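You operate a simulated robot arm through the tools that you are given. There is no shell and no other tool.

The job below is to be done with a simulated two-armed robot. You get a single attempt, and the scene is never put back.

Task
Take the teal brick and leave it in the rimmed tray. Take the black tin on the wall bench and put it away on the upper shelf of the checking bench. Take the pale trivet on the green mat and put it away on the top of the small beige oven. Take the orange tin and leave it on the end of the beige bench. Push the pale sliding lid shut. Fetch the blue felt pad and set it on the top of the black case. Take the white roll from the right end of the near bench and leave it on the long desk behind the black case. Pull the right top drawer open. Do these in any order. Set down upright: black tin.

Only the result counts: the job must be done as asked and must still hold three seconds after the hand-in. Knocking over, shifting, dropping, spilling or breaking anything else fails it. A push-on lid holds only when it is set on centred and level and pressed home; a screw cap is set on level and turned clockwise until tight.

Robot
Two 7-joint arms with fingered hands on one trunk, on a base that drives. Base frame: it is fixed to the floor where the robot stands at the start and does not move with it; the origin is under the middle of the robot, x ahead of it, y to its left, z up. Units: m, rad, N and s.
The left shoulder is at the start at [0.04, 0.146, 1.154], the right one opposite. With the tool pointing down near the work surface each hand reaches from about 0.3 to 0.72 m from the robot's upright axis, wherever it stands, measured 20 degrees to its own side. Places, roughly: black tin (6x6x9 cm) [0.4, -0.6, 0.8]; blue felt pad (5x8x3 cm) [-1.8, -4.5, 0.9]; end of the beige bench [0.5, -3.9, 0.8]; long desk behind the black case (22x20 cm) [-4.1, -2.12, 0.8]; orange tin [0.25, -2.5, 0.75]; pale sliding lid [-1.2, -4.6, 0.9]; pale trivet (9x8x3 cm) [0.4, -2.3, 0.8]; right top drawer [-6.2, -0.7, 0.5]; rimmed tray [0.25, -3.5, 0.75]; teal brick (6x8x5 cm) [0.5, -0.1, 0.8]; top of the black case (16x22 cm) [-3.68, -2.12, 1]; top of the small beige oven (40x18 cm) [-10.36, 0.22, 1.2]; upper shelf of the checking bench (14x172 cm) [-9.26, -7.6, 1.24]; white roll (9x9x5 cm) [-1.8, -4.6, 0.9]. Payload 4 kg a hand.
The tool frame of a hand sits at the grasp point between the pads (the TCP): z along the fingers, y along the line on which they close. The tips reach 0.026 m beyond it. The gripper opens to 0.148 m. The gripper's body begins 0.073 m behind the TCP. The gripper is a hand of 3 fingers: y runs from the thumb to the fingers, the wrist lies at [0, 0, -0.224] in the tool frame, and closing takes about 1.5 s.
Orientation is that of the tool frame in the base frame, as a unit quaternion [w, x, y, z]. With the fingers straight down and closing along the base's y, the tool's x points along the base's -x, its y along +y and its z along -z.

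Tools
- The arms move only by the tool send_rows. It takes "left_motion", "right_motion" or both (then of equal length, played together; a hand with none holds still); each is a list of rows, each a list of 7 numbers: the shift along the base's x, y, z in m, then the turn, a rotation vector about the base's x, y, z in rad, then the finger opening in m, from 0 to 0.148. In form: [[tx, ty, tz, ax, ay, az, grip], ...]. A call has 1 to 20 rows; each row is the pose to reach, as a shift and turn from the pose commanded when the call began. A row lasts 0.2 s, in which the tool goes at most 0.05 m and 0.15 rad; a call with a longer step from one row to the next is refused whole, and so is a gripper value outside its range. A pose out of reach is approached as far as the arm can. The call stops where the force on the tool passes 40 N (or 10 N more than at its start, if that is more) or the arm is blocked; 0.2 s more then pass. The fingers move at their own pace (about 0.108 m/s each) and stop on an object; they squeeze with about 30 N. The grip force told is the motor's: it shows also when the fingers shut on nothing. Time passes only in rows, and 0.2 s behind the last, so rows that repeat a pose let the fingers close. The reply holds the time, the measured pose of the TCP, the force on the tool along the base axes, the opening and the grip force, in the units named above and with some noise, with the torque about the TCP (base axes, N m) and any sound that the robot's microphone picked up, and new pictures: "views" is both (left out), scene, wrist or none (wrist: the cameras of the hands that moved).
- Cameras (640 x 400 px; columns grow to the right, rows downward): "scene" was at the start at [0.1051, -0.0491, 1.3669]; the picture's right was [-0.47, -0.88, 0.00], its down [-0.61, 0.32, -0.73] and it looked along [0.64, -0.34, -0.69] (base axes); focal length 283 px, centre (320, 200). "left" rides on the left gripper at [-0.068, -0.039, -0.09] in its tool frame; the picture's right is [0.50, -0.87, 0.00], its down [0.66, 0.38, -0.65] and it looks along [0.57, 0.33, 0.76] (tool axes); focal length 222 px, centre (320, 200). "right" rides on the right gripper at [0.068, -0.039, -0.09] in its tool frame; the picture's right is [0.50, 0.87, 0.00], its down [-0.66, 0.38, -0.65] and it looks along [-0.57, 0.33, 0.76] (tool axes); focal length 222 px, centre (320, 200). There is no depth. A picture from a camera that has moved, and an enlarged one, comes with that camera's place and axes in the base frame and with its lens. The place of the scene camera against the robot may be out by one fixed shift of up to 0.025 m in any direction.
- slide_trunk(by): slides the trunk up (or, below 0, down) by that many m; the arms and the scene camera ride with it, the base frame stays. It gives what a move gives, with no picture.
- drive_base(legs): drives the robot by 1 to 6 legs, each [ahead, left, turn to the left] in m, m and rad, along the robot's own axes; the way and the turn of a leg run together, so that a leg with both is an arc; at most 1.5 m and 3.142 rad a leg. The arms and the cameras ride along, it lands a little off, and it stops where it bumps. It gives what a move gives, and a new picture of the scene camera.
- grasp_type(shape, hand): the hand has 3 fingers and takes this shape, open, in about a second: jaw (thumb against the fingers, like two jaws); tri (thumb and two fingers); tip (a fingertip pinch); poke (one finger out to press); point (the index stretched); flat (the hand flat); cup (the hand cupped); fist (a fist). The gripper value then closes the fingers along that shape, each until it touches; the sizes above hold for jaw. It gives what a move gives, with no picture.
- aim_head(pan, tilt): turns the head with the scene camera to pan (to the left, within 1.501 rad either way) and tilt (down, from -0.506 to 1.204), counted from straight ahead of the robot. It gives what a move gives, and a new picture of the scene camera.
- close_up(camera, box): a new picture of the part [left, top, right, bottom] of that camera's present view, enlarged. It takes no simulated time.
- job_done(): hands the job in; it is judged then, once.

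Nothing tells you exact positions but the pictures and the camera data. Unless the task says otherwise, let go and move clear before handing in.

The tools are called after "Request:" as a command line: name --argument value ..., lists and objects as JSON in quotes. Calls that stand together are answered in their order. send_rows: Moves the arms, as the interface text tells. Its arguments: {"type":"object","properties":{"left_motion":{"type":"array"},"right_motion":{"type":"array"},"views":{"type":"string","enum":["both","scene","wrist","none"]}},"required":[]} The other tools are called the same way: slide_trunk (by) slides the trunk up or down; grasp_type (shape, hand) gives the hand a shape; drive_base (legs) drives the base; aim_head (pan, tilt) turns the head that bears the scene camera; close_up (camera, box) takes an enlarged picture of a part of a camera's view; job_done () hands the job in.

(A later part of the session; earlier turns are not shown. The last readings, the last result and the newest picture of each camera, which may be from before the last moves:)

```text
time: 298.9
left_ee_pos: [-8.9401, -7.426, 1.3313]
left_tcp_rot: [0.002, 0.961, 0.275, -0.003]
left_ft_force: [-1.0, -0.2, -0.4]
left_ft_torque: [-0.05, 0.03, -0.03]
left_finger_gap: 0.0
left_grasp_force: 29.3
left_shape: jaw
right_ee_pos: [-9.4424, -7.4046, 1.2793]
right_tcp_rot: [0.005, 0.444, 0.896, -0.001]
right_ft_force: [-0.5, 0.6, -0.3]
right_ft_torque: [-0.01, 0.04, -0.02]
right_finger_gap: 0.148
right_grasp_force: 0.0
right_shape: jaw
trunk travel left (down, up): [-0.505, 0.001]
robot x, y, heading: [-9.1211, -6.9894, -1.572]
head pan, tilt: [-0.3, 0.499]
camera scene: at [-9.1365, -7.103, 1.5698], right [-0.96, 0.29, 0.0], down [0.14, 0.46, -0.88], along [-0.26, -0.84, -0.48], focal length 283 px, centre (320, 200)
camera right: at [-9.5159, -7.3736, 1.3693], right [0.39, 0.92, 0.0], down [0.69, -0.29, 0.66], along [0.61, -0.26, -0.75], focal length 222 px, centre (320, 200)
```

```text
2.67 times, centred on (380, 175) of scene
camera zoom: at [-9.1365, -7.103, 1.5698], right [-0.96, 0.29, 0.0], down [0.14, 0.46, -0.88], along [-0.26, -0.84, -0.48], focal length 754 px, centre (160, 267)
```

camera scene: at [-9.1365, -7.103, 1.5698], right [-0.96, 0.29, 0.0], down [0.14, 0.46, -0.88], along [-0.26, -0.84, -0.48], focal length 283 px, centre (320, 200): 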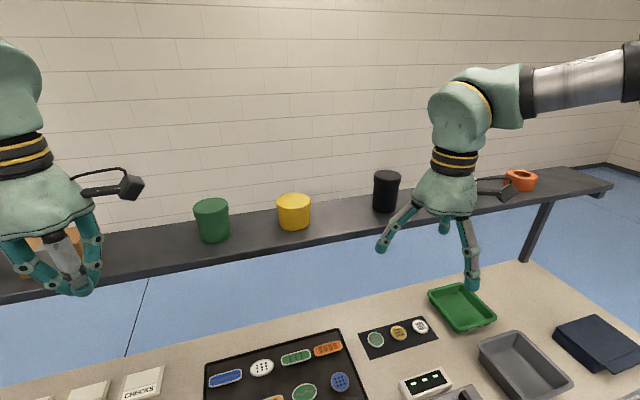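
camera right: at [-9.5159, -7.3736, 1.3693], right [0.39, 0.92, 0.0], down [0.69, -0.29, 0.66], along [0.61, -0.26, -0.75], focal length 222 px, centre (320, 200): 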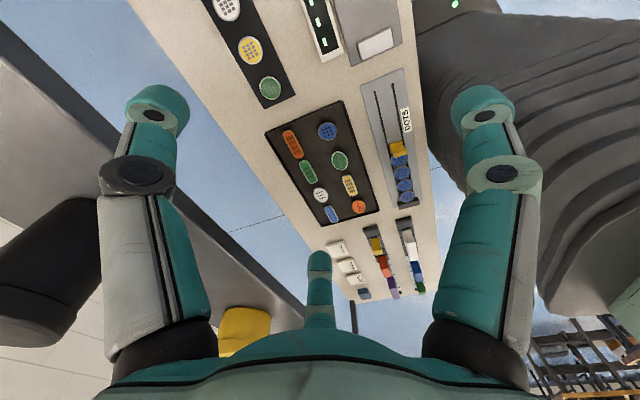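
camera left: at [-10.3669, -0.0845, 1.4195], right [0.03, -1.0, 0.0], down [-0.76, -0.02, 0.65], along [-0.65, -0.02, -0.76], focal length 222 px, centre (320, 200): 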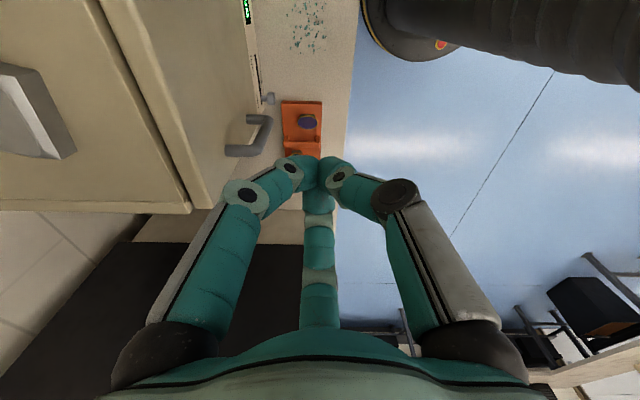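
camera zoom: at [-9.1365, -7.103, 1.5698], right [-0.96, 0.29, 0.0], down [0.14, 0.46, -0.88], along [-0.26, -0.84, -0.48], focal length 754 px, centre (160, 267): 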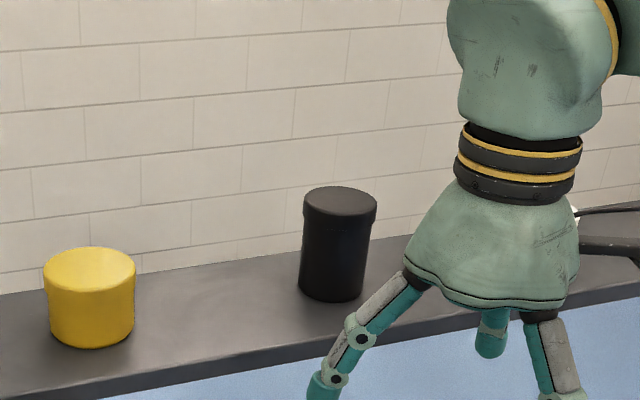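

The black tin stands upright on the shelf, neighbours untouched. I'll back away, lower the trunk to normal, and tuck the arms before heading to the drawer.

Request:
drive_base --legs '[[-0.7, 0, 0]]'

Request:
slide_trunk --by -0.18

Request:
send_rows --left_motion '[[0, 0, 0, 0, 0, 0.14, 0.1], [0, 0, 0, 0, 0, 0.28, 0.1], [0, 0, 0, 0, 0, 0.42, 0.1], [0, 0, 0, 0, 0, 0.56, 0.1], [0, 0, 0, 0, 0, 0.7, 0.1], [0, 0, 0, 0, 0, 0.84, 0.1], [0, 0, 0, 0, 0, 0.98, 0.1]]' --right_motion '[[0, 0, 0, 0, 0, -0.1, 0.1], [0, 0, 0, 0, 0, -0.2, 0.1], [0, 0, 0, 0, 0, -0.3, 0.1], [0, 0, 0, 0, 0, -0.4, 0.1], [0, 0, 0, 0, 0, -0.5, 0.1], [0, 0, 0, 0, 0, -0.6, 0.1], [0, 0, 0, 0, 0, -0.65, 0.1]]' --views "scene"

```text
time: 302.7
left_ee_pos: [-8.9424, -6.7417, 1.3296]
left_tcp_rot: [0.0, 0.959, 0.282, 0.0]
left_ft_force: [-0.6, 0.8, 0.0]
left_ft_torque: [0.05, -0.02, 0.0]
left_finger_gap: 0.0
left_grasp_force: 30.3
left_shape: jaw
right_ee_pos: [-9.4432, -6.7253, 1.2783]
right_tcp_rot: [0.003, 0.438, 0.899, 0.0]
right_ft_force: [1.1, 0.2, 0.0]
right_ft_torque: [0.0, -0.02, -0.03]
right_finger_gap: 0.1479
right_grasp_force: 0.3
right_shape: jaw
trunk travel left (down, up): [-0.505, 0.001]
robot x, y, heading: [-9.1284, -6.2995, -1.556]
head pan, tilt: [-0.3, 0.499]
camera scene: at [-9.1423, -6.4201, 1.5694], right [-0.96, 0.28, 0.0], down [0.13, 0.46, -0.88], along [-0.25, -0.84, -0.48], focal length 283 px, centre (320, 200)
```

scene: 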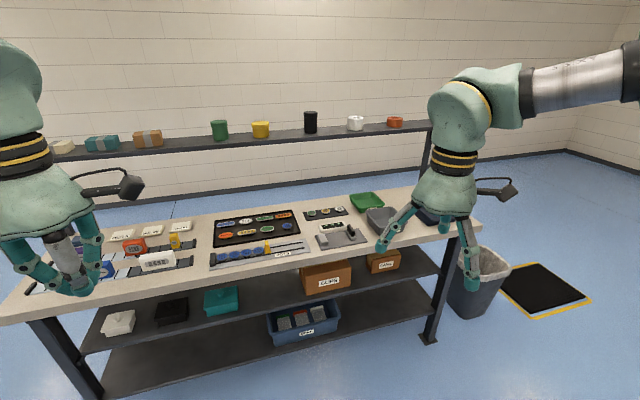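

```text
time: 304.7
left_ee_pos: [-8.9419, -6.7395, 1.151]
left_tcp_rot: [0.0, 0.959, 0.282, -0.003]
left_ft_force: [0.2, -0.3, -0.2]
left_ft_torque: [-0.01, 0.02, -0.03]
left_finger_gap: 0.0001
left_grasp_force: 29.9
left_shape: jaw
right_ee_pos: [-9.4456, -6.724, 1.0985]
right_tcp_rot: [0.004, 0.438, 0.899, 0.0]
right_ft_force: [0.5, 0.4, -0.3]
right_ft_torque: [-0.01, 0.0, -0.01]
right_finger_gap: 0.1478
right_grasp_force: 0.1
right_shape: jaw
trunk travel left (down, up): [-0.325, 0.181]
robot x, y, heading: [-9.1273, -6.2974, -1.554]
head pan, tilt: [-0.3, 0.499]
```

```text
time: 306.3
left_ee_pos: [-8.9422, -6.7398, 1.1487]
left_tcp_rot: [0.001, 0.712, 0.702, -0.001]
left_ft_force: [-0.6, -0.4, -0.2]
left_ft_torque: [-0.02, -0.02, 0.02]
left_finger_gap: 0.0999
left_grasp_force: 0.1
left_shape: jaw
right_ee_pos: [-9.4452, -6.7235, 1.0988]
right_tcp_rot: [0.003, 0.702, 0.712, -0.002]
right_ft_force: [1.0, 0.5, 0.1]
right_ft_torque: [-0.02, 0.0, 0.02]
right_finger_gap: 0.1006
right_grasp_force: 0.0
right_shape: jaw
trunk travel left (down, up): [-0.325, 0.181]
robot x, y, heading: [-9.1308, -6.3015, -1.55]
head pan, tilt: [-0.3, 0.499]
camera scene: at [-9.1424, -6.4182, 1.3896], right [-0.96, 0.28, 0.0], down [0.13, 0.46, -0.88], along [-0.25, -0.84, -0.48], focal length 283 px, centre (320, 200)
```

scene: 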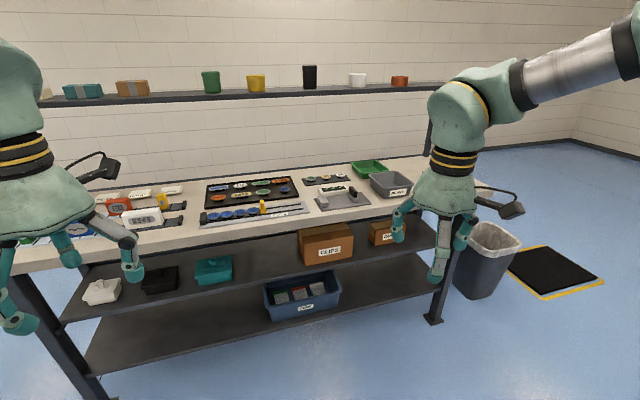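

Shelf looks tidy with the black tin upright. Now backing up the way I came and turning toward +x to find the drawers.

Request:
drive_base --legs '[[-1.5, 0, 0], [-1.3, 0, 0], [0, 0, 1.55]]'

Request:
aim_head --pan 0.5 --tilt 0.25

```text
time: 323.6
left_ee_pos: [-8.7327, -3.3211, 1.1496]
left_tcp_rot: [0.002, 0.0, 1.0, 0.0]
left_ft_force: [1.0, 0.1, -0.5]
left_ft_torque: [-0.01, 0.0, -0.02]
left_finger_gap: 0.0997
left_grasp_force: 0.1
left_shape: jaw
right_ee_pos: [-8.7398, -3.8239, 1.0985]
right_tcp_rot: [0.004, -0.016, 1.0, 0.001]
right_ft_force: [-0.4, -0.6, 0.6]
right_ft_torque: [0.0, -0.01, 0.0]
right_finger_gap: 0.1006
right_grasp_force: 0.1
right_shape: jaw
trunk travel left (down, up): [-0.325, 0.181]
robot x, y, heading: [-9.1669, -3.516, 0.031]
head pan, tilt: [-0.3, 0.499]
camera scene: at [-9.0487, -3.5495, 1.3896], right [-0.26, -0.96, 0.0], down [-0.46, 0.13, -0.88], along [0.85, -0.23, -0.48], focal length 283 px, centre (320, 200)
```

scene: 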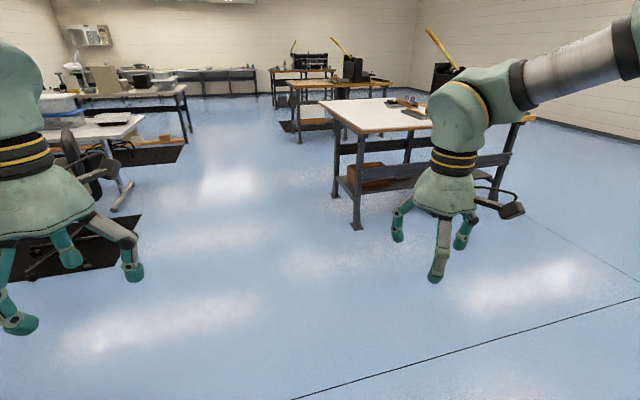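

```text
time: 324.7
left_ee_pos: [-8.7331, -3.3202, 1.1483]
left_tcp_rot: [0.003, 0.0, 1.0, 0.0]
left_ft_force: [0.5, -0.2, -0.2]
left_ft_torque: [0.03, -0.02, -0.02]
left_finger_gap: 0.0999
left_grasp_force: 0.0
left_shape: jaw
right_ee_pos: [-8.739, -3.8249, 1.0997]
right_tcp_rot: [0.002, -0.016, 1.0, 0.001]
right_ft_force: [-0.7, 0.3, -0.2]
right_ft_torque: [0.0, 0.02, -0.01]
right_finger_gap: 0.1006
right_grasp_force: 0.1
right_shape: jaw
trunk travel left (down, up): [-0.325, 0.181]
robot x, y, heading: [-9.1671, -3.5174, 0.034]
head pan, tilt: [0.499, 0.25]
camera scene: at [-9.0559, -3.4781, 1.4127], right [0.51, -0.86, 0.0], down [-0.21, -0.13, -0.97], along [0.84, 0.49, -0.25], focal length 283 px, centre (320, 200)
```

scene: 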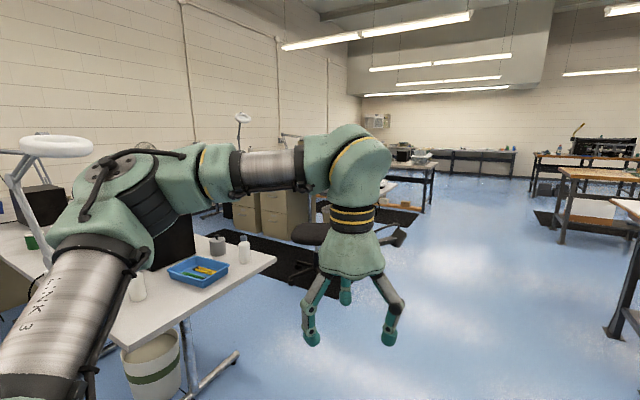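

Request:
drive_base --legs '[[1.5, 0, -0.03]]'

Request:
aim_head --pan 1.1 --tilt 0.4

```text
time: 332.2
left_ee_pos: [-7.2153, -3.3299, 1.1481]
left_tcp_rot: [0.002, 0.026, 1.0, 0.0]
left_ft_force: [-0.6, -0.7, 0.2]
left_ft_torque: [0.01, -0.02, 0.0]
left_finger_gap: 0.0998
left_grasp_force: 0.1
left_shape: jaw
right_ee_pos: [-7.2469, -3.8323, 1.0978]
right_tcp_rot: [0.003, 0.007, 1.0, 0.001]
right_ft_force: [0.1, 0.6, 0.5]
right_ft_torque: [0.05, -0.03, -0.01]
right_finger_gap: 0.1005
right_grasp_force: 0.1
right_shape: jaw
trunk travel left (down, up): [-0.325, 0.181]
robot x, y, heading: [-7.6603, -3.5054, -0.014]
head pan, tilt: [0.499, 0.25]
camera scene: at [-7.545, -3.4702, 1.4128], right [0.47, -0.89, 0.0], down [-0.22, -0.11, -0.97], along [0.86, 0.45, -0.25], focal length 283 px, centre (320, 200)
```

scene: 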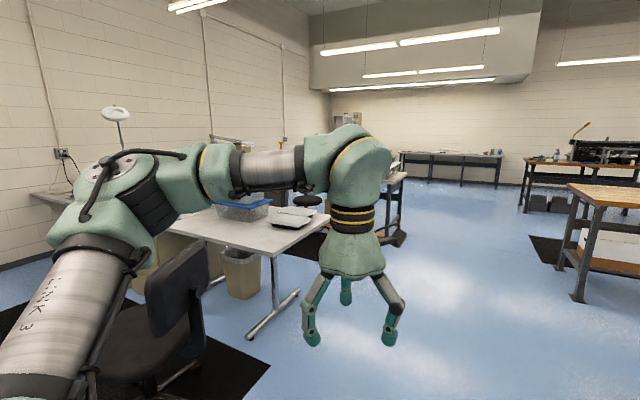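

```text
time: 333.2
left_ee_pos: [-7.2162, -3.3284, 1.1497]
left_tcp_rot: [0.001, 0.026, 1.0, -0.001]
left_ft_force: [-0.8, -0.3, 0.8]
left_ft_torque: [-0.01, 0.01, -0.03]
left_finger_gap: 0.0998
left_grasp_force: 0.0
left_shape: jaw
right_ee_pos: [-7.2462, -3.831, 1.0976]
right_tcp_rot: [0.003, 0.007, 1.0, 0.001]
right_ft_force: [-0.9, -0.3, 0.3]
right_ft_torque: [0.01, 0.02, 0.01]
right_finger_gap: 0.1005
right_grasp_force: 0.0
right_shape: jaw
trunk travel left (down, up): [-0.325, 0.181]
robot x, y, heading: [-7.6615, -3.5057, -0.019]
head pan, tilt: [1.1, 0.4]
camera scene: at [-7.5841, -3.4318, 1.3988], right [0.88, -0.47, 0.0], down [-0.18, -0.34, -0.92], along [0.43, 0.81, -0.39], focal length 283 px, centre (320, 200)
```

scene: 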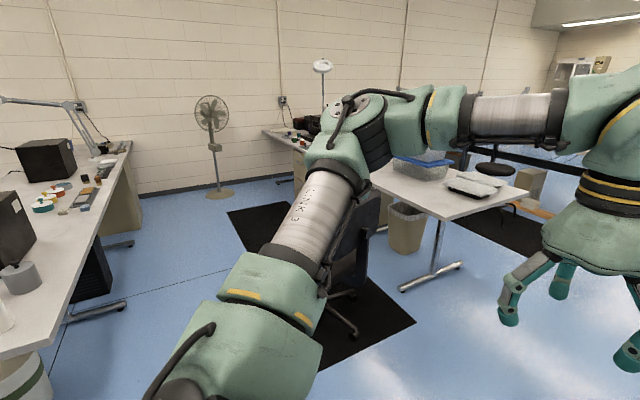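

Request:
drive_base --legs '[[0, 0, 1.59]]'

Request:
aim_head --pan -0.25 --tilt 0.4

```text
time: 337.6
left_ee_pos: [-7.8617, -3.0711, 1.1492]
left_tcp_rot: [-0.001, 0.712, -0.702, -0.001]
left_ft_force: [0.4, -0.1, -0.4]
left_ft_torque: [-0.01, -0.01, 0.0]
left_finger_gap: 0.0999
left_grasp_force: 0.0
left_shape: jaw
right_ee_pos: [-7.3589, -3.0702, 1.0985]
right_tcp_rot: [-0.002, 0.724, -0.69, -0.003]
right_ft_force: [0.4, 0.7, 0.6]
right_ft_torque: [0.01, 0.03, 0.02]
right_finger_gap: 0.1005
right_grasp_force: 0.1
right_shape: jaw
trunk travel left (down, up): [-0.325, 0.181]
robot x, y, heading: [-7.6629, -3.5054, 1.622]
head pan, tilt: [1.1, 0.4]
camera scene: at [-7.7331, -3.4549, 1.3988], right [0.41, 0.91, 0.0], down [0.35, -0.16, -0.92], along [-0.84, 0.38, -0.39], focal length 283 px, centre (320, 200)
```

scene: 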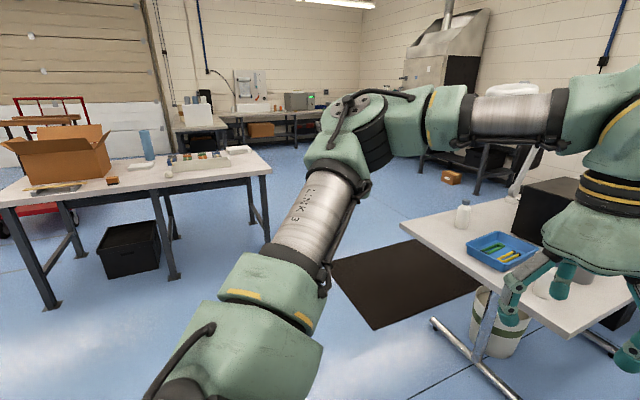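

```text
time: 339.1
left_ee_pos: [-7.862, -3.0711, 1.1503]
left_tcp_rot: [-0.001, 0.712, -0.702, -0.002]
left_ft_force: [0.2, -0.4, 0.5]
left_ft_torque: [0.0, -0.02, -0.02]
left_finger_gap: 0.0996
left_grasp_force: 0.1
left_shape: jaw
right_ee_pos: [-7.358, -3.0702, 1.0979]
right_tcp_rot: [-0.002, 0.724, -0.69, -0.003]
right_ft_force: [0.7, -0.1, -0.6]
right_ft_torque: [0.02, -0.02, -0.02]
right_finger_gap: 0.1005
right_grasp_force: 0.1
right_shape: jaw
trunk travel left (down, up): [-0.325, 0.181]
robot x, y, heading: [-7.661, -3.502, 1.614]
head pan, tilt: [-0.25, 0.4]
camera scene: at [-7.6303, -3.4022, 1.3987], right [0.98, -0.2, 0.0], down [-0.08, -0.38, -0.92], along [0.18, 0.9, -0.39], focal length 283 px, centre (320, 200)
```

scene: 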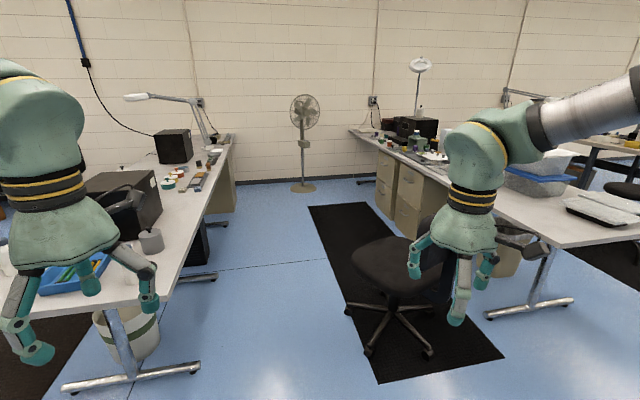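

Two beige pedestals with drawers stand under the right-hand table, facing -x, with an office chair nearby. The corridor left of the chair is wide enough; I'll drive up it along x ≈ -7.6.

Request:
drive_base --legs '[[0, 0, -0.044], [1.25, -0.06, 0]]'

Request:
aim_head --pan -0.7 --tilt 0.5

```text
time: 345.7
left_ee_pos: [-7.7664, -1.8342, 1.1499]
left_tcp_rot: [0.001, -0.69, 0.724, 0.001]
left_ft_force: [-0.5, -0.1, 0.6]
left_ft_torque: [0.04, 0.01, 0.04]
left_finger_gap: 0.0998
left_grasp_force: 0.1
left_shape: jaw
right_ee_pos: [-7.2648, -1.8646, 1.0986]
right_tcp_rot: [0.001, -0.701, 0.713, 0.003]
right_ft_force: [-0.4, 0.0, -0.4]
right_ft_torque: [-0.02, -0.01, -0.02]
right_finger_gap: 0.1006
right_grasp_force: 0.1
right_shape: jaw
trunk travel left (down, up): [-0.325, 0.181]
robot x, y, heading: [-7.5932, -2.2774, 1.561]
head pan, tilt: [-0.25, 0.4]
camera scene: at [-7.5563, -2.1792, 1.3988], right [0.97, -0.26, 0.0], down [-0.1, -0.38, -0.92], along [0.24, 0.89, -0.39], focal length 283 px, centre (320, 200)
```

scene: 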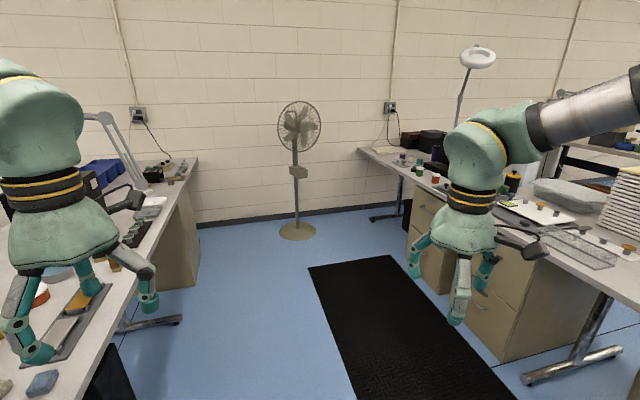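

```text
time: 346.6
left_ee_pos: [-7.7663, -1.8352, 1.1498]
left_tcp_rot: [0.002, -0.69, 0.724, 0.001]
left_ft_force: [-0.4, -0.2, -0.4]
left_ft_torque: [0.03, 0.01, -0.03]
left_finger_gap: 0.0999
left_grasp_force: 0.0
left_shape: jaw
right_ee_pos: [-7.2636, -1.8656, 1.0987]
right_tcp_rot: [0.002, -0.702, 0.712, 0.003]
right_ft_force: [0.0, 1.1, 0.1]
right_ft_torque: [0.02, -0.01, -0.01]
right_finger_gap: 0.1006
right_grasp_force: 0.1
right_shape: jaw
trunk travel left (down, up): [-0.325, 0.181]
robot x, y, heading: [-7.5877, -2.2778, 1.556]
head pan, tilt: [-0.7, 0.499]
camera scene: at [-7.521, -2.1996, 1.3896], right [0.76, -0.65, 0.0], down [-0.31, -0.36, -0.88], along [0.57, 0.66, -0.48], focal length 283 px, centre (320, 200)
```

scene: 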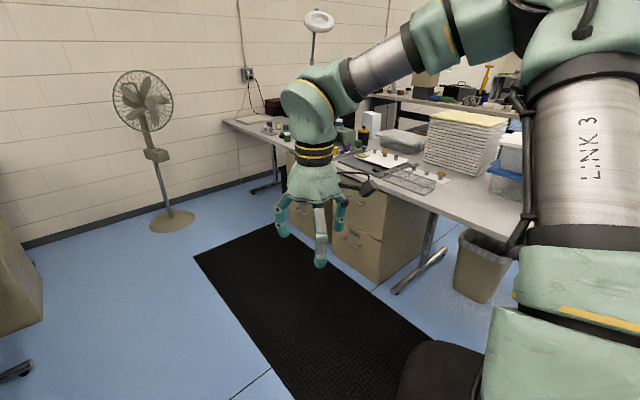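

Request:
drive_base --legs '[[1.25, 0, 0], [0, 0, -1.55]]'

Request:
aim_head --pan 0.0 --tilt 0.55

```text
time: 356.6
left_ee_pos: [-7.1376, -0.8595, 1.1501]
left_tcp_rot: [0.002, 0.013, 1.0, 0.0]
left_ft_force: [0.6, 0.4, -0.5]
left_ft_torque: [-0.02, -0.03, -0.03]
left_finger_gap: 0.0998
left_grasp_force: 0.0
left_shape: jaw
right_ee_pos: [-7.1556, -1.3623, 1.0983]
right_tcp_rot: [0.005, -0.004, 1.0, 0.001]
right_ft_force: [-0.1, 0.3, 0.0]
right_ft_torque: [0.0, 0.01, 0.01]
right_finger_gap: 0.1005
right_grasp_force: 0.0
right_shape: jaw
trunk travel left (down, up): [-0.325, 0.181]
robot x, y, heading: [-7.5749, -1.0445, 0.009]
head pan, tilt: [-0.7, 0.499]
camera scene: at [-7.4754, -1.1122, 1.3896], right [-0.64, -0.77, 0.0], down [-0.37, 0.3, -0.88], along [0.68, -0.56, -0.48], focal length 283 px, centre (320, 200)
```

scene: 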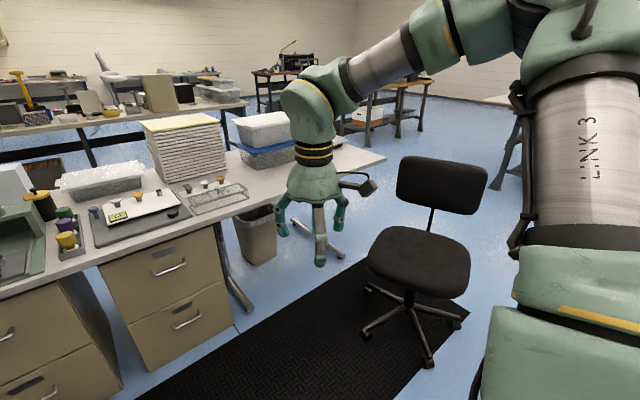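

```text
time: 357.6
left_ee_pos: [-7.1375, -0.8607, 1.1493]
left_tcp_rot: [0.001, 0.013, 1.0, 0.001]
left_ft_force: [-0.1, 0.1, 0.1]
left_ft_torque: [0.02, 0.0, 0.01]
left_finger_gap: 0.0998
left_grasp_force: 0.0
left_shape: jaw
right_ee_pos: [-7.1565, -1.3623, 1.0978]
right_tcp_rot: [0.004, -0.004, 1.0, 0.0]
right_ft_force: [0.4, 0.5, -0.2]
right_ft_torque: [0.0, -0.03, -0.02]
right_finger_gap: 0.1007
right_grasp_force: 0.0
right_shape: jaw
trunk travel left (down, up): [-0.325, 0.181]
robot x, y, heading: [-7.5771, -1.0441, 0.01]
head pan, tilt: [0.0, 0.55]
camera scene: at [-7.4557, -1.0535, 1.385], right [0.01, -1.0, 0.0], down [-0.52, 0.0, -0.85], along [0.85, 0.01, -0.52], focal length 283 px, centre (320, 200)
```

scene: 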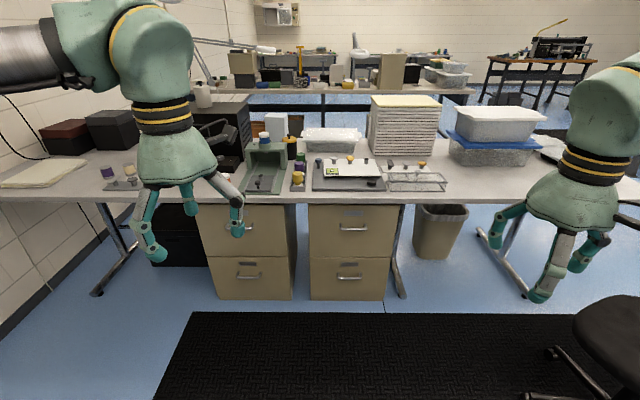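

Facing the two pedestals: left one is at y ≈ -0.68, right one at y ≈ -1.15, each with two drawers. The given place (-6.2, -0.7) matters, so let me zoom in for labels.

Request:
close_up --camera "scene" --box '[190, 180, 410, 310]'

```text
2.91 times, centred on (300, 245) of scene
camera zoom: at [-7.4557, -1.0535, 1.385], right [0.01, -1.0, 0.0], down [-0.52, 0.0, -0.85], along [0.85, 0.01, -0.52], focal length 823 px, centre (378, 69)
```

zoom: 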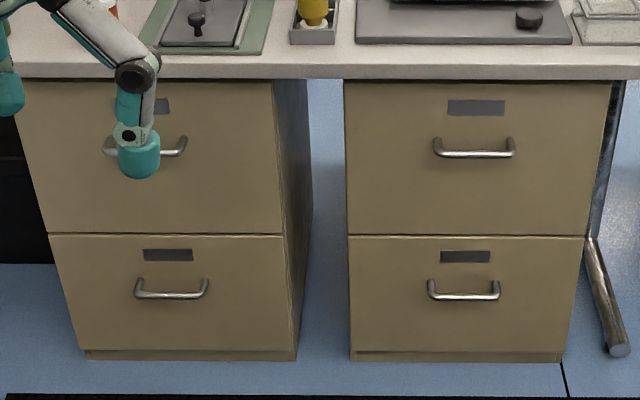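

The pedestal at y ≈ -0.65 (top drawer centre z ≈ 0.52) is the one matching the given place [-6.2, -0.7, 0.5]. I'll move in front of it and lower the trunk to work at handle height.

Request:
drive_base --legs '[[0.3, 0.25, 0], [0.2, 0, 0]]'

Request:
slide_trunk --by -0.2

Request:
aim_head --pan 0.15 --tilt 0.75

```text
time: 361.3
left_ee_pos: [-6.6398, -0.6064, 1.1514]
left_tcp_rot: [0.002, 0.012, 1.0, -0.001]
left_ft_force: [-0.5, 0.1, 0.3]
left_ft_torque: [0.01, -0.02, 0.02]
left_finger_gap: 0.0998
left_grasp_force: 0.1
left_shape: jaw
right_ee_pos: [-6.6581, -1.1085, 1.099]
right_tcp_rot: [0.004, -0.004, 1.0, 0.001]
right_ft_force: [0.1, 0.0, 1.0]
right_ft_torque: [0.0, 0.01, -0.01]
right_finger_gap: 0.1005
right_grasp_force: 0.1
right_shape: jaw
trunk travel left (down, up): [-0.325, 0.181]
robot x, y, heading: [-7.0781, -0.7864, 0.011]
head pan, tilt: [0.0, 0.55]
camera scene: at [-6.9587, -0.7988, 1.3852], right [0.01, -1.0, 0.0], down [-0.52, 0.0, -0.85], along [0.85, 0.01, -0.52], focal length 283 px, centre (320, 200)
```

scene: 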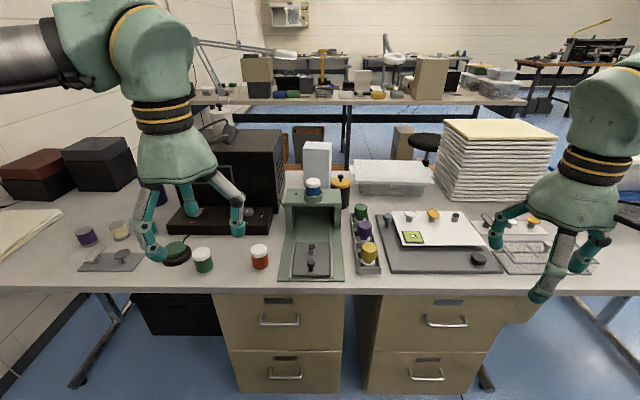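

```text
time: 363.5
left_ee_pos: [-6.6396, -0.6052, 0.9503]
left_tcp_rot: [0.002, 0.013, 1.0, 0.0]
left_ft_force: [-0.4, 0.2, -0.6]
left_ft_torque: [0.0, -0.04, 0.0]
left_finger_gap: 0.0996
left_grasp_force: 0.0
left_shape: jaw
right_ee_pos: [-6.6571, -1.107, 0.8997]
right_tcp_rot: [0.004, -0.004, 1.0, 0.001]
right_ft_force: [0.0, 0.1, 0.9]
right_ft_torque: [0.01, 0.0, 0.0]
right_finger_gap: 0.1008
right_grasp_force: 0.0
right_shape: jaw
trunk travel left (down, up): [-0.125, 0.381]
robot x, y, heading: [-7.0779, -0.7898, 0.015]
head pan, tilt: [0.0, 0.55]
```

```text
time: 364.2
left_ee_pos: [-6.638, -0.6066, 0.9515]
left_tcp_rot: [0.002, 0.013, 1.0, 0.0]
left_ft_force: [-0.1, -0.2, -0.2]
left_ft_torque: [0.0, 0.01, -0.01]
left_finger_gap: 0.0999
left_grasp_force: 0.1
left_shape: jaw
right_ee_pos: [-6.6573, -1.1086, 0.8996]
right_tcp_rot: [0.004, -0.005, 1.0, 0.001]
right_ft_force: [0.2, -0.5, 0.1]
right_ft_torque: [-0.01, -0.02, -0.01]
right_finger_gap: 0.1005
right_grasp_force: 0.0
right_shape: jaw
trunk travel left (down, up): [-0.125, 0.381]
robot x, y, heading: [-7.0819, -0.7896, 0.007]
head pan, tilt: [0.15, 0.75]
camera scene: at [-6.9651, -0.7865, 1.1682], right [0.16, -0.99, 0.0], down [-0.67, -0.11, -0.73], along [0.72, 0.12, -0.68], focal length 283 px, centre (320, 200)
```

scene: 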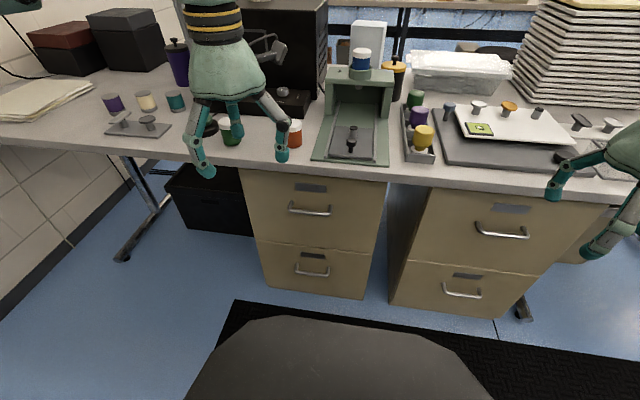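

The target handle is at about [-6.375, -0.637, 0.547]. I'll rotate the left hand to point forward with the thumb above and the two fingers below, lowering it in front of the drawer.

Request:
send_rows --left_motion '[[0.0, -0.002, -0.02, -0.0806, -0.0806, 0.0806, 0.1], [0.0, -0.004, -0.04, -0.1612, -0.1612, 0.1612, 0.1], [0.0, -0.006, -0.06, -0.2418, -0.2418, 0.2418, 0.1], [0.0, -0.008, -0.08, -0.3225, -0.3225, 0.3225, 0.1], [0.0, -0.01, -0.1, -0.4031, -0.4031, 0.4031, 0.1], [0.0, -0.012, -0.12, -0.4837, -0.4837, 0.4837, 0.1], [0.0, -0.014, -0.14, -0.5643, -0.5643, 0.5643, 0.1], [0.0, -0.016, -0.16, -0.6449, -0.6449, 0.6449, 0.1]]' --views "both"

```text
time: 366.0
left_ee_pos: [-6.6165, -0.616, 0.7883]
left_tcp_rot: [0.31, -0.295, 0.852, -0.303]
left_ft_force: [-0.8, 0.7, -0.5]
left_ft_torque: [-0.01, 0.01, -0.02]
left_finger_gap: 0.0997
left_grasp_force: 0.1
left_shape: jaw
left hand out of reach, approached as far as the arm can: row 7, 8
right_ee_pos: [-6.6576, -1.1065, 0.8987]
right_tcp_rot: [0.003, -0.004, 1.0, 0.001]
right_ft_force: [0.8, 0.6, -0.3]
right_ft_torque: [0.01, -0.02, 0.01]
right_finger_gap: 0.1007
right_grasp_force: 0.1
right_shape: jaw
trunk travel left (down, up): [-0.125, 0.381]
robot x, y, heading: [-7.0818, -0.7898, 0.007]
head pan, tilt: [0.15, 0.75]
camera scene: at [-6.965, -0.7856, 1.1681], right [0.16, -0.99, 0.0], down [-0.67, -0.11, -0.73], along [0.72, 0.12, -0.68], focal length 283 px, centre (320, 200)
camera left: at [-6.6247, -0.5648, 0.895], right [-0.04, -0.9, 0.43], down [-1.0, 0.01, -0.08], along [0.07, -0.43, -0.9], focal length 222 px, centre (320, 200)
```

scene: 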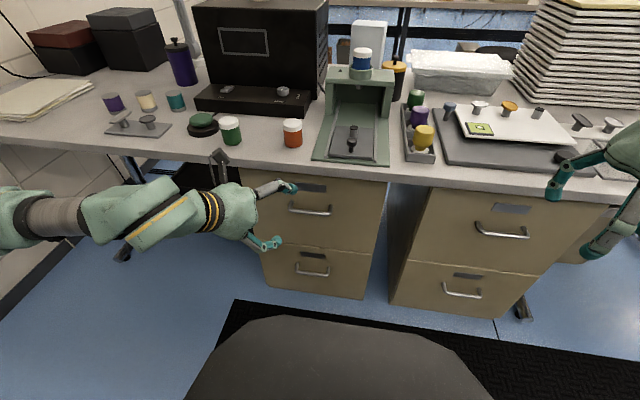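
left: 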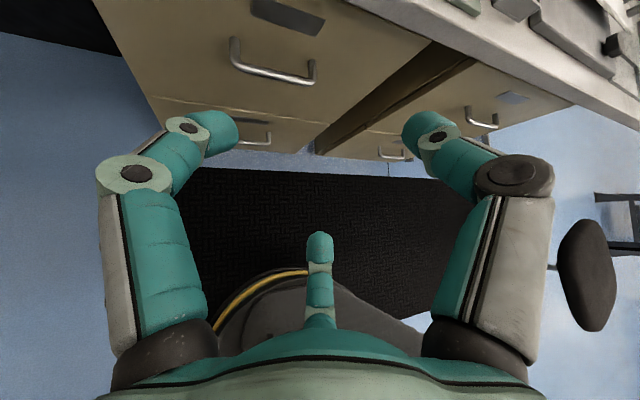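

The hand is too close to the body for this orientation; I'll move it forward a bit and continue the rotation.

Request:
send_rows --left_motion '[[0.03, 0.0, 0, 0, 0, 0, 0.1], [0.06, 0.0, 0, 0, 0, 0, 0.1], [0.09, 0.0, -0.01, -0.0806, -0.0806, 0.0806, 0.1], [0.11, 0, -0.03, -0.1612, -0.1612, 0.1612, 0.1], [0.12, 0, -0.06, -0.2418, -0.2418, 0.2418, 0.1], [0.125, 0, -0.09, -0.3225, -0.3225, 0.3225, 0.1], [0.125, 0, -0.12, -0.4031, -0.4031, 0.4031, 0.1]]' --views "both"

```text
time: 367.6
left_ee_pos: [-6.5157, -0.6242, 0.7645]
left_tcp_rot: [0.362, -0.293, 0.768, -0.441]
left_ft_force: [0.8, 0.6, 0.9]
left_ft_torque: [0.01, 0.06, -0.12]
left_finger_gap: 0.1001
left_grasp_force: 0.0
left_shape: jaw
left hand out of reach, approached as far as the arm can: row 3, 4, 5, 6, 7
right_ee_pos: [-6.6566, -1.1097, 0.8979]
right_tcp_rot: [0.003, -0.003, 1.0, 0.002]
right_ft_force: [0.4, 0.0, -0.1]
right_ft_torque: [0.01, 0.04, -0.01]
right_finger_gap: 0.1005
right_grasp_force: 0.0
right_shape: jaw
trunk travel left (down, up): [-0.125, 0.381]
robot x, y, heading: [-7.0769, -0.7863, 0.008]
head pan, tilt: [0.15, 0.75]
camera scene: at [-6.9635, -0.7877, 1.1678], right [0.16, -0.99, 0.0], down [-0.67, -0.11, -0.73], along [0.72, 0.12, -0.68], focal length 283 px, centre (320, 200)
camera left: at [-6.545, -0.5485, 0.8497], right [-0.17, -0.76, 0.62], down [-0.95, -0.03, -0.3], along [0.25, -0.64, -0.72], focal length 222 px, centre (320, 200)
```

scene: 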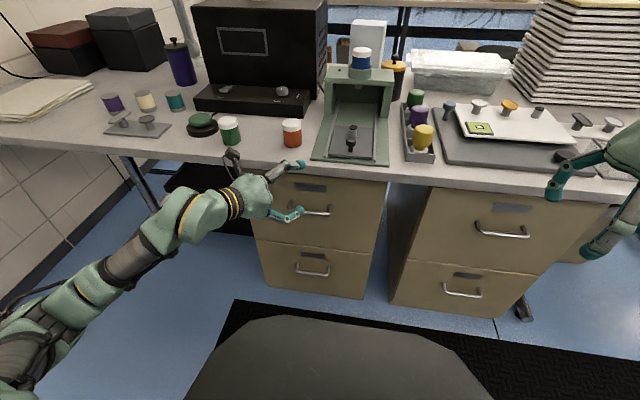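
left: 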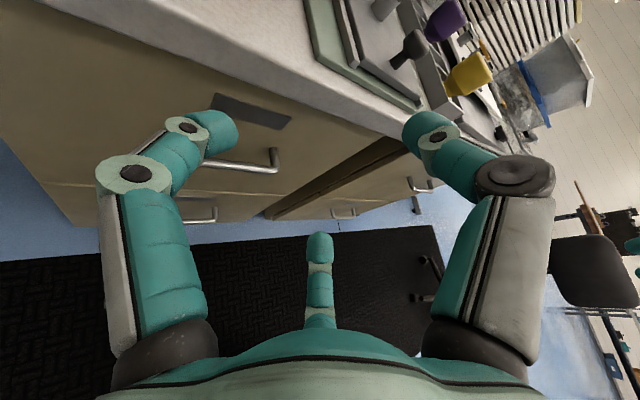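

That wrist pose runs into a joint limit. I'll instead bring the hand in pitched 45° forward-down, with the thumb going behind the bar from above; rotating to that now at a safe stand-off.

Request:
send_rows --left_motion '[[-0.02, -0.003, 0.03, 0.0131, 0.1219, 0.0269, 0.06], [-0.04, -0.006, 0.05, 0.0261, 0.2438, 0.0538, 0.06], [-0.047, -0.009, 0.05, 0.0392, 0.3657, 0.0806, 0.06], [-0.047, -0.012, 0.0485, 0.0522, 0.4876, 0.1075, 0.06], [-0.047, -0.014, 0.0485, 0.0653, 0.6095, 0.1344, 0.06]]' --views "both"

```text
time: 368.8
left_ee_pos: [-6.5621, -0.6369, 0.8106]
left_tcp_rot: [0.152, -0.451, 0.832, -0.284]
left_ft_force: [0.3, 0.5, 0.1]
left_ft_torque: [-0.05, -0.01, 0.01]
left_finger_gap: 0.0604
left_grasp_force: 0.1
left_shape: jaw
right_ee_pos: [-6.6564, -1.1079, 0.8978]
right_tcp_rot: [0.004, -0.005, 1.0, 0.001]
right_ft_force: [-0.6, 0.3, 0.2]
right_ft_torque: [-0.01, -0.02, -0.03]
right_finger_gap: 0.1003
right_grasp_force: 0.1
right_shape: jaw
trunk travel left (down, up): [-0.125, 0.381]
robot x, y, heading: [-7.0763, -0.7916, 0.008]
head pan, tilt: [0.15, 0.75]
camera scene: at [-6.965, -0.7867, 1.1681], right [0.16, -0.99, 0.0], down [-0.67, -0.11, -0.73], along [0.72, 0.12, -0.68], focal length 283 px, centre (320, 200)
camera left: at [-6.5452, -0.5686, 0.9061], right [0.3, -0.79, 0.53], down [-0.94, -0.17, 0.29], along [-0.14, -0.59, -0.8], focal length 222 px, centre (320, 200)
```

scene: 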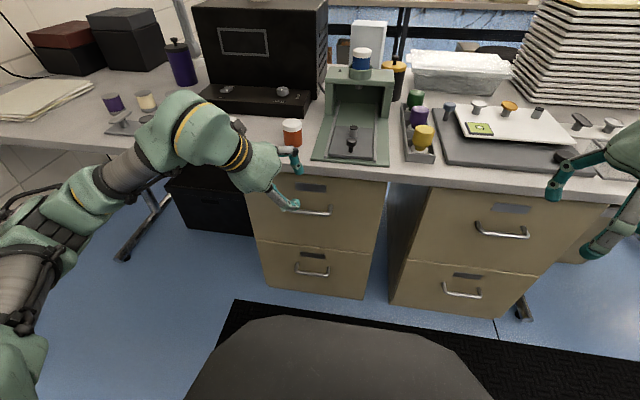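
left: 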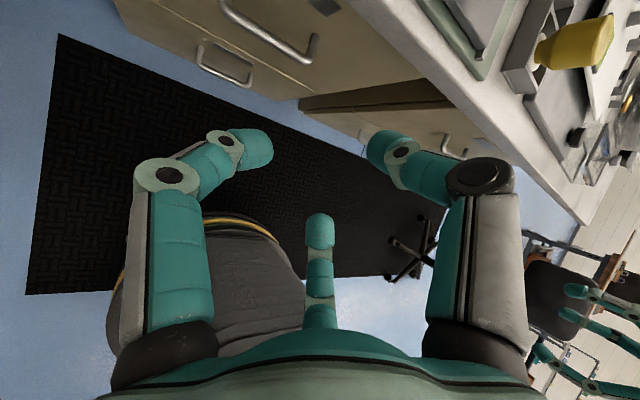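

Request:
send_rows --left_motion '[[0, 0, -0.02, 0.0188, -0.0396, 0.1122, 0.06], [0, 0, -0.04, 0.0375, -0.0792, 0.2245, 0.06], [0, 0, -0.065, 0.0563, -0.1187, 0.3367, 0.06], [0, 0, -0.09, 0.075, -0.1583, 0.4489, 0.06]]' --views "both"

```text
time: 369.8
left_ee_pos: [-6.555, -0.6367, 0.7404]
left_tcp_rot: [0.29, -0.599, 0.708, -0.235]
left_ft_force: [0.0, 1.7, -3.1]
left_ft_torque: [-0.15, -0.19, -0.08]
left_finger_gap: 0.0599
left_grasp_force: 0.2
left_shape: jaw
left hand out of reach, approached as far as the arm can: row 3, 4
right_ee_pos: [-6.6577, -1.1117, 0.8976]
right_tcp_rot: [0.003, -0.004, 1.0, 0.003]
right_ft_force: [-0.8, -0.5, -0.5]
right_ft_torque: [0.06, -0.02, -0.02]
right_finger_gap: 0.1006
right_grasp_force: 0.0
right_shape: jaw
trunk travel left (down, up): [-0.125, 0.381]
robot x, y, heading: [-7.0805, -0.7879, 0.007]
head pan, tilt: [0.15, 0.75]
camera scene: at [-6.9654, -0.7908, 1.1681], right [0.16, -0.99, 0.0], down [-0.67, -0.1, -0.73], along [0.72, 0.12, -0.68], focal length 283 px, centre (320, 200)
camera left: at [-6.5818, -0.5789, 0.8406], right [0.56, -0.64, 0.53], down [-0.8, -0.59, 0.13], along [0.23, -0.49, -0.84], focal length 222 px, centre (320, 200)
```

scene: 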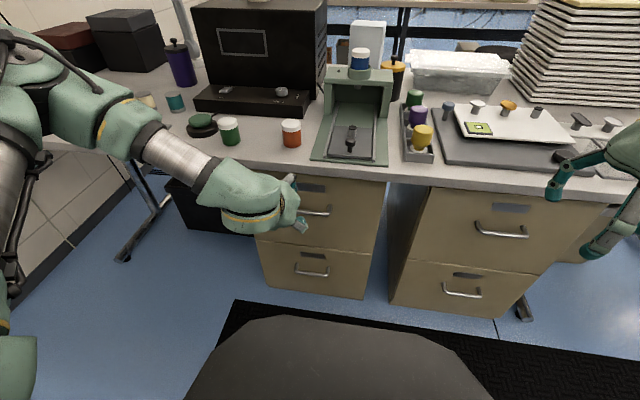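
left: 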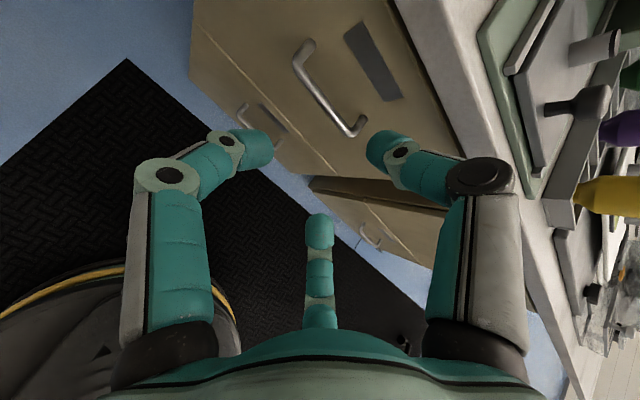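

The arm was folded too tightly. I'll back the base 6 cm and lower the trunk the rest of the way so the arm can stretch to the handle.

Request:
drive_base --legs '[[-0.07, 0, 0]]'

Request:
slide_trunk --by -0.12

Request:
send_rows --left_motion '[[0.03, 0, 0.0, 0, 0, 0, 0.06], [0.06, 0, 0.01, 0, 0, 0, 0.06], [0.09, 0, 0.02, 0, 0, 0, 0.06]]' --views "both"

```text
time: 370.8
left_ee_pos: [-6.627, -0.63, 0.738]
left_tcp_rot: [0.292, -0.601, 0.707, -0.231]
left_ft_force: [0.3, -0.1, 0.3]
left_ft_torque: [0.02, -0.04, 0.03]
left_finger_gap: 0.0598
left_grasp_force: 0.0
left_shape: jaw
right_ee_pos: [-6.7292, -1.1087, 0.8997]
right_tcp_rot: [0.004, -0.004, 1.0, 0.001]
right_ft_force: [-0.5, -0.8, 0.4]
right_ft_torque: [0.03, -0.05, 0.03]
right_finger_gap: 0.1006
right_grasp_force: 0.0
right_shape: jaw
trunk travel left (down, up): [-0.125, 0.381]
robot x, y, heading: [-7.1515, -0.7897, 0.011]
head pan, tilt: [0.15, 0.75]
camera scene: at [-7.0368, -0.7871, 1.1683], right [0.16, -0.99, 0.0], down [-0.67, -0.11, -0.73], along [0.72, 0.12, -0.68], focal length 283 px, centre (320, 200)
```

scene: 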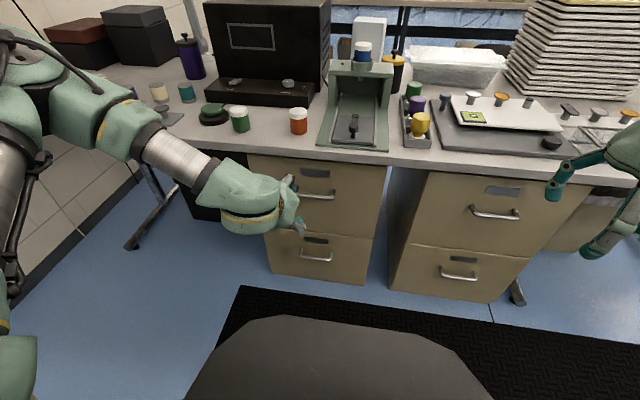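

```text
time: 372.3
left_ee_pos: [-6.6252, -0.63, 0.6178]
left_tcp_rot: [0.291, -0.602, 0.707, -0.231]
left_ft_force: [0.8, -0.2, 0.2]
left_ft_torque: [0.01, -0.02, 0.01]
left_finger_gap: 0.0598
left_grasp_force: 0.1
left_shape: jaw
right_ee_pos: [-6.7262, -1.1079, 0.7796]
right_tcp_rot: [0.004, -0.005, 1.0, 0.001]
right_ft_force: [-0.6, -0.3, 0.7]
right_ft_torque: [-0.01, 0.02, -0.02]
right_finger_gap: 0.1005
right_grasp_force: 0.2
right_shape: jaw
trunk travel left (down, up): [-0.005, 0.501]
robot x, y, heading: [-7.1509, -0.7906, 0.01]
head pan, tilt: [0.15, 0.75]
```

```text
time: 373.1
left_ee_pos: [-6.5358, -0.6292, 0.6371]
left_tcp_rot: [0.292, -0.601, 0.707, -0.231]
left_ft_force: [0.2, -0.4, -0.4]
left_ft_torque: [0.0, 0.03, -0.04]
left_finger_gap: 0.0599
left_grasp_force: 0.0
left_shape: jaw
right_ee_pos: [-6.7277, -1.1086, 0.7798]
right_tcp_rot: [0.004, -0.004, 1.0, 0.0]
right_ft_force: [-0.4, -0.4, 0.8]
right_ft_torque: [-0.02, 0.0, 0.01]
right_finger_gap: 0.1005
right_grasp_force: 0.0
right_shape: jaw
trunk travel left (down, up): [-0.005, 0.501]
robot x, y, heading: [-7.1475, -0.7921, 0.006]
head pan, tilt: [0.15, 0.75]
camera scene: at [-7.0351, -0.7869, 1.0488], right [0.16, -0.99, 0.0], down [-0.67, -0.11, -0.73], along [0.72, 0.12, -0.68], focal length 283 px, centre (320, 200)
camera left: at [-6.5629, -0.5722, 0.7373], right [0.57, -0.64, 0.52], down [-0.79, -0.6, 0.13], along [0.23, -0.48, -0.84], focal length 222 px, centre (320, 200)
```

scene: 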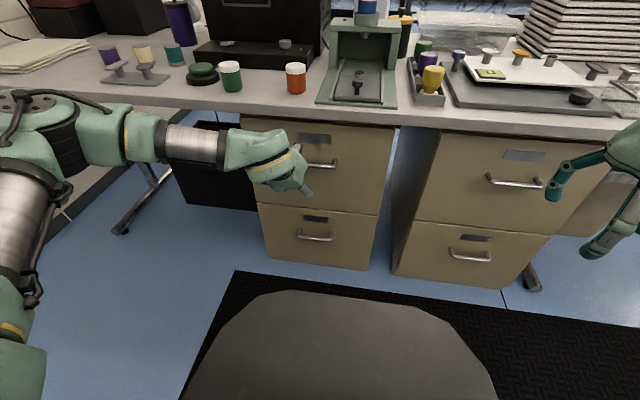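
left: 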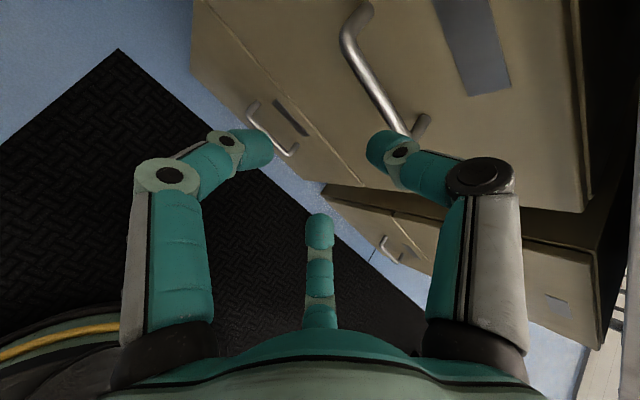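

Request:
close_up --camera "left" --box '[280, 0, 520, 170]'

Request:
close_up --camera "scene" --box '[230, 110, 390, 210]'

```text
2.35 times, centred on (400, 85) of left
camera zoom: at [-6.5629, -0.5722, 0.7373], right [0.57, -0.64, 0.52], down [-0.79, -0.6, 0.13], along [0.23, -0.48, -0.84], focal length 523 px, centre (132, 471)
```

zoom: 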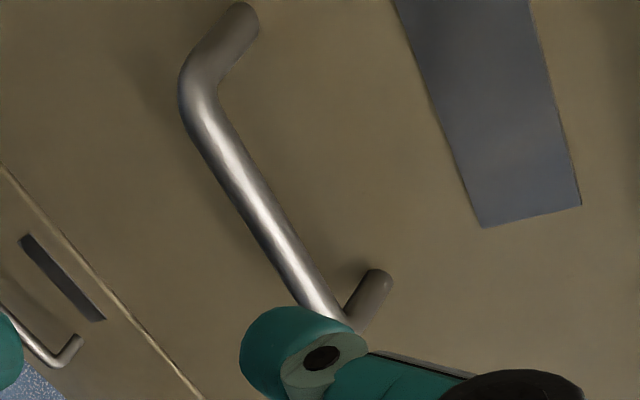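

```text
4.00 times, centred on (310, 160) of scene
camera zoom: at [-7.0351, -0.7869, 1.0488], right [0.16, -0.99, 0.0], down [-0.67, -0.11, -0.73], along [0.72, 0.12, -0.68], focal length 1131 px, centre (360, 360)
```

zoom: 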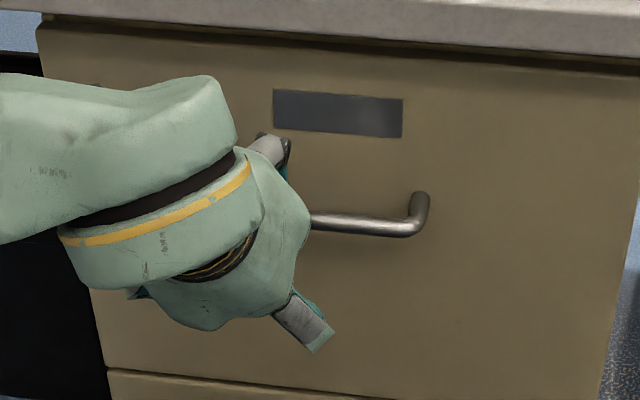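

Request:
send_rows --left_motion '[[0.02, -0.02, -0.01, 0, 0, 0, 0.06], [0.03, -0.025, -0.02, 0, 0, 0, 0.06]]' --views "none"

Request:
close_up --camera "left" --box '[280, 0, 520, 170]'

```text
time: 373.7
left_ee_pos: [-6.5062, -0.6542, 0.6178]
left_tcp_rot: [0.292, -0.602, 0.707, -0.231]
left_ft_force: [0.5, -0.1, -0.2]
left_ft_torque: [0.01, 0.0, -0.01]
left_finger_gap: 0.06
left_grasp_force: 0.0
left_shape: jaw
right_ee_pos: [-6.728, -1.1091, 0.7797]
right_tcp_rot: [0.004, -0.005, 1.0, 0.0]
right_ft_force: [0.0, 0.3, -0.9]
right_ft_torque: [0.01, -0.01, -0.01]
right_finger_gap: 0.1005
right_grasp_force: 0.0
right_shape: jaw
trunk travel left (down, up): [-0.005, 0.501]
robot x, y, heading: [-7.1512, -0.7921, 0.012]
head pan, tilt: [0.15, 0.75]
```

```text
2.35 times, centred on (400, 85) of left
camera zoom: at [-6.5327, -0.5981, 0.718], right [0.57, -0.64, 0.52], down [-0.79, -0.6, 0.13], along [0.23, -0.49, -0.84], focal length 523 px, centre (132, 471)
```

zoom: 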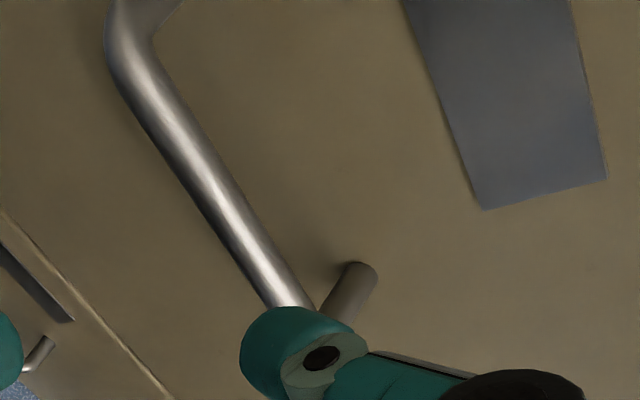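

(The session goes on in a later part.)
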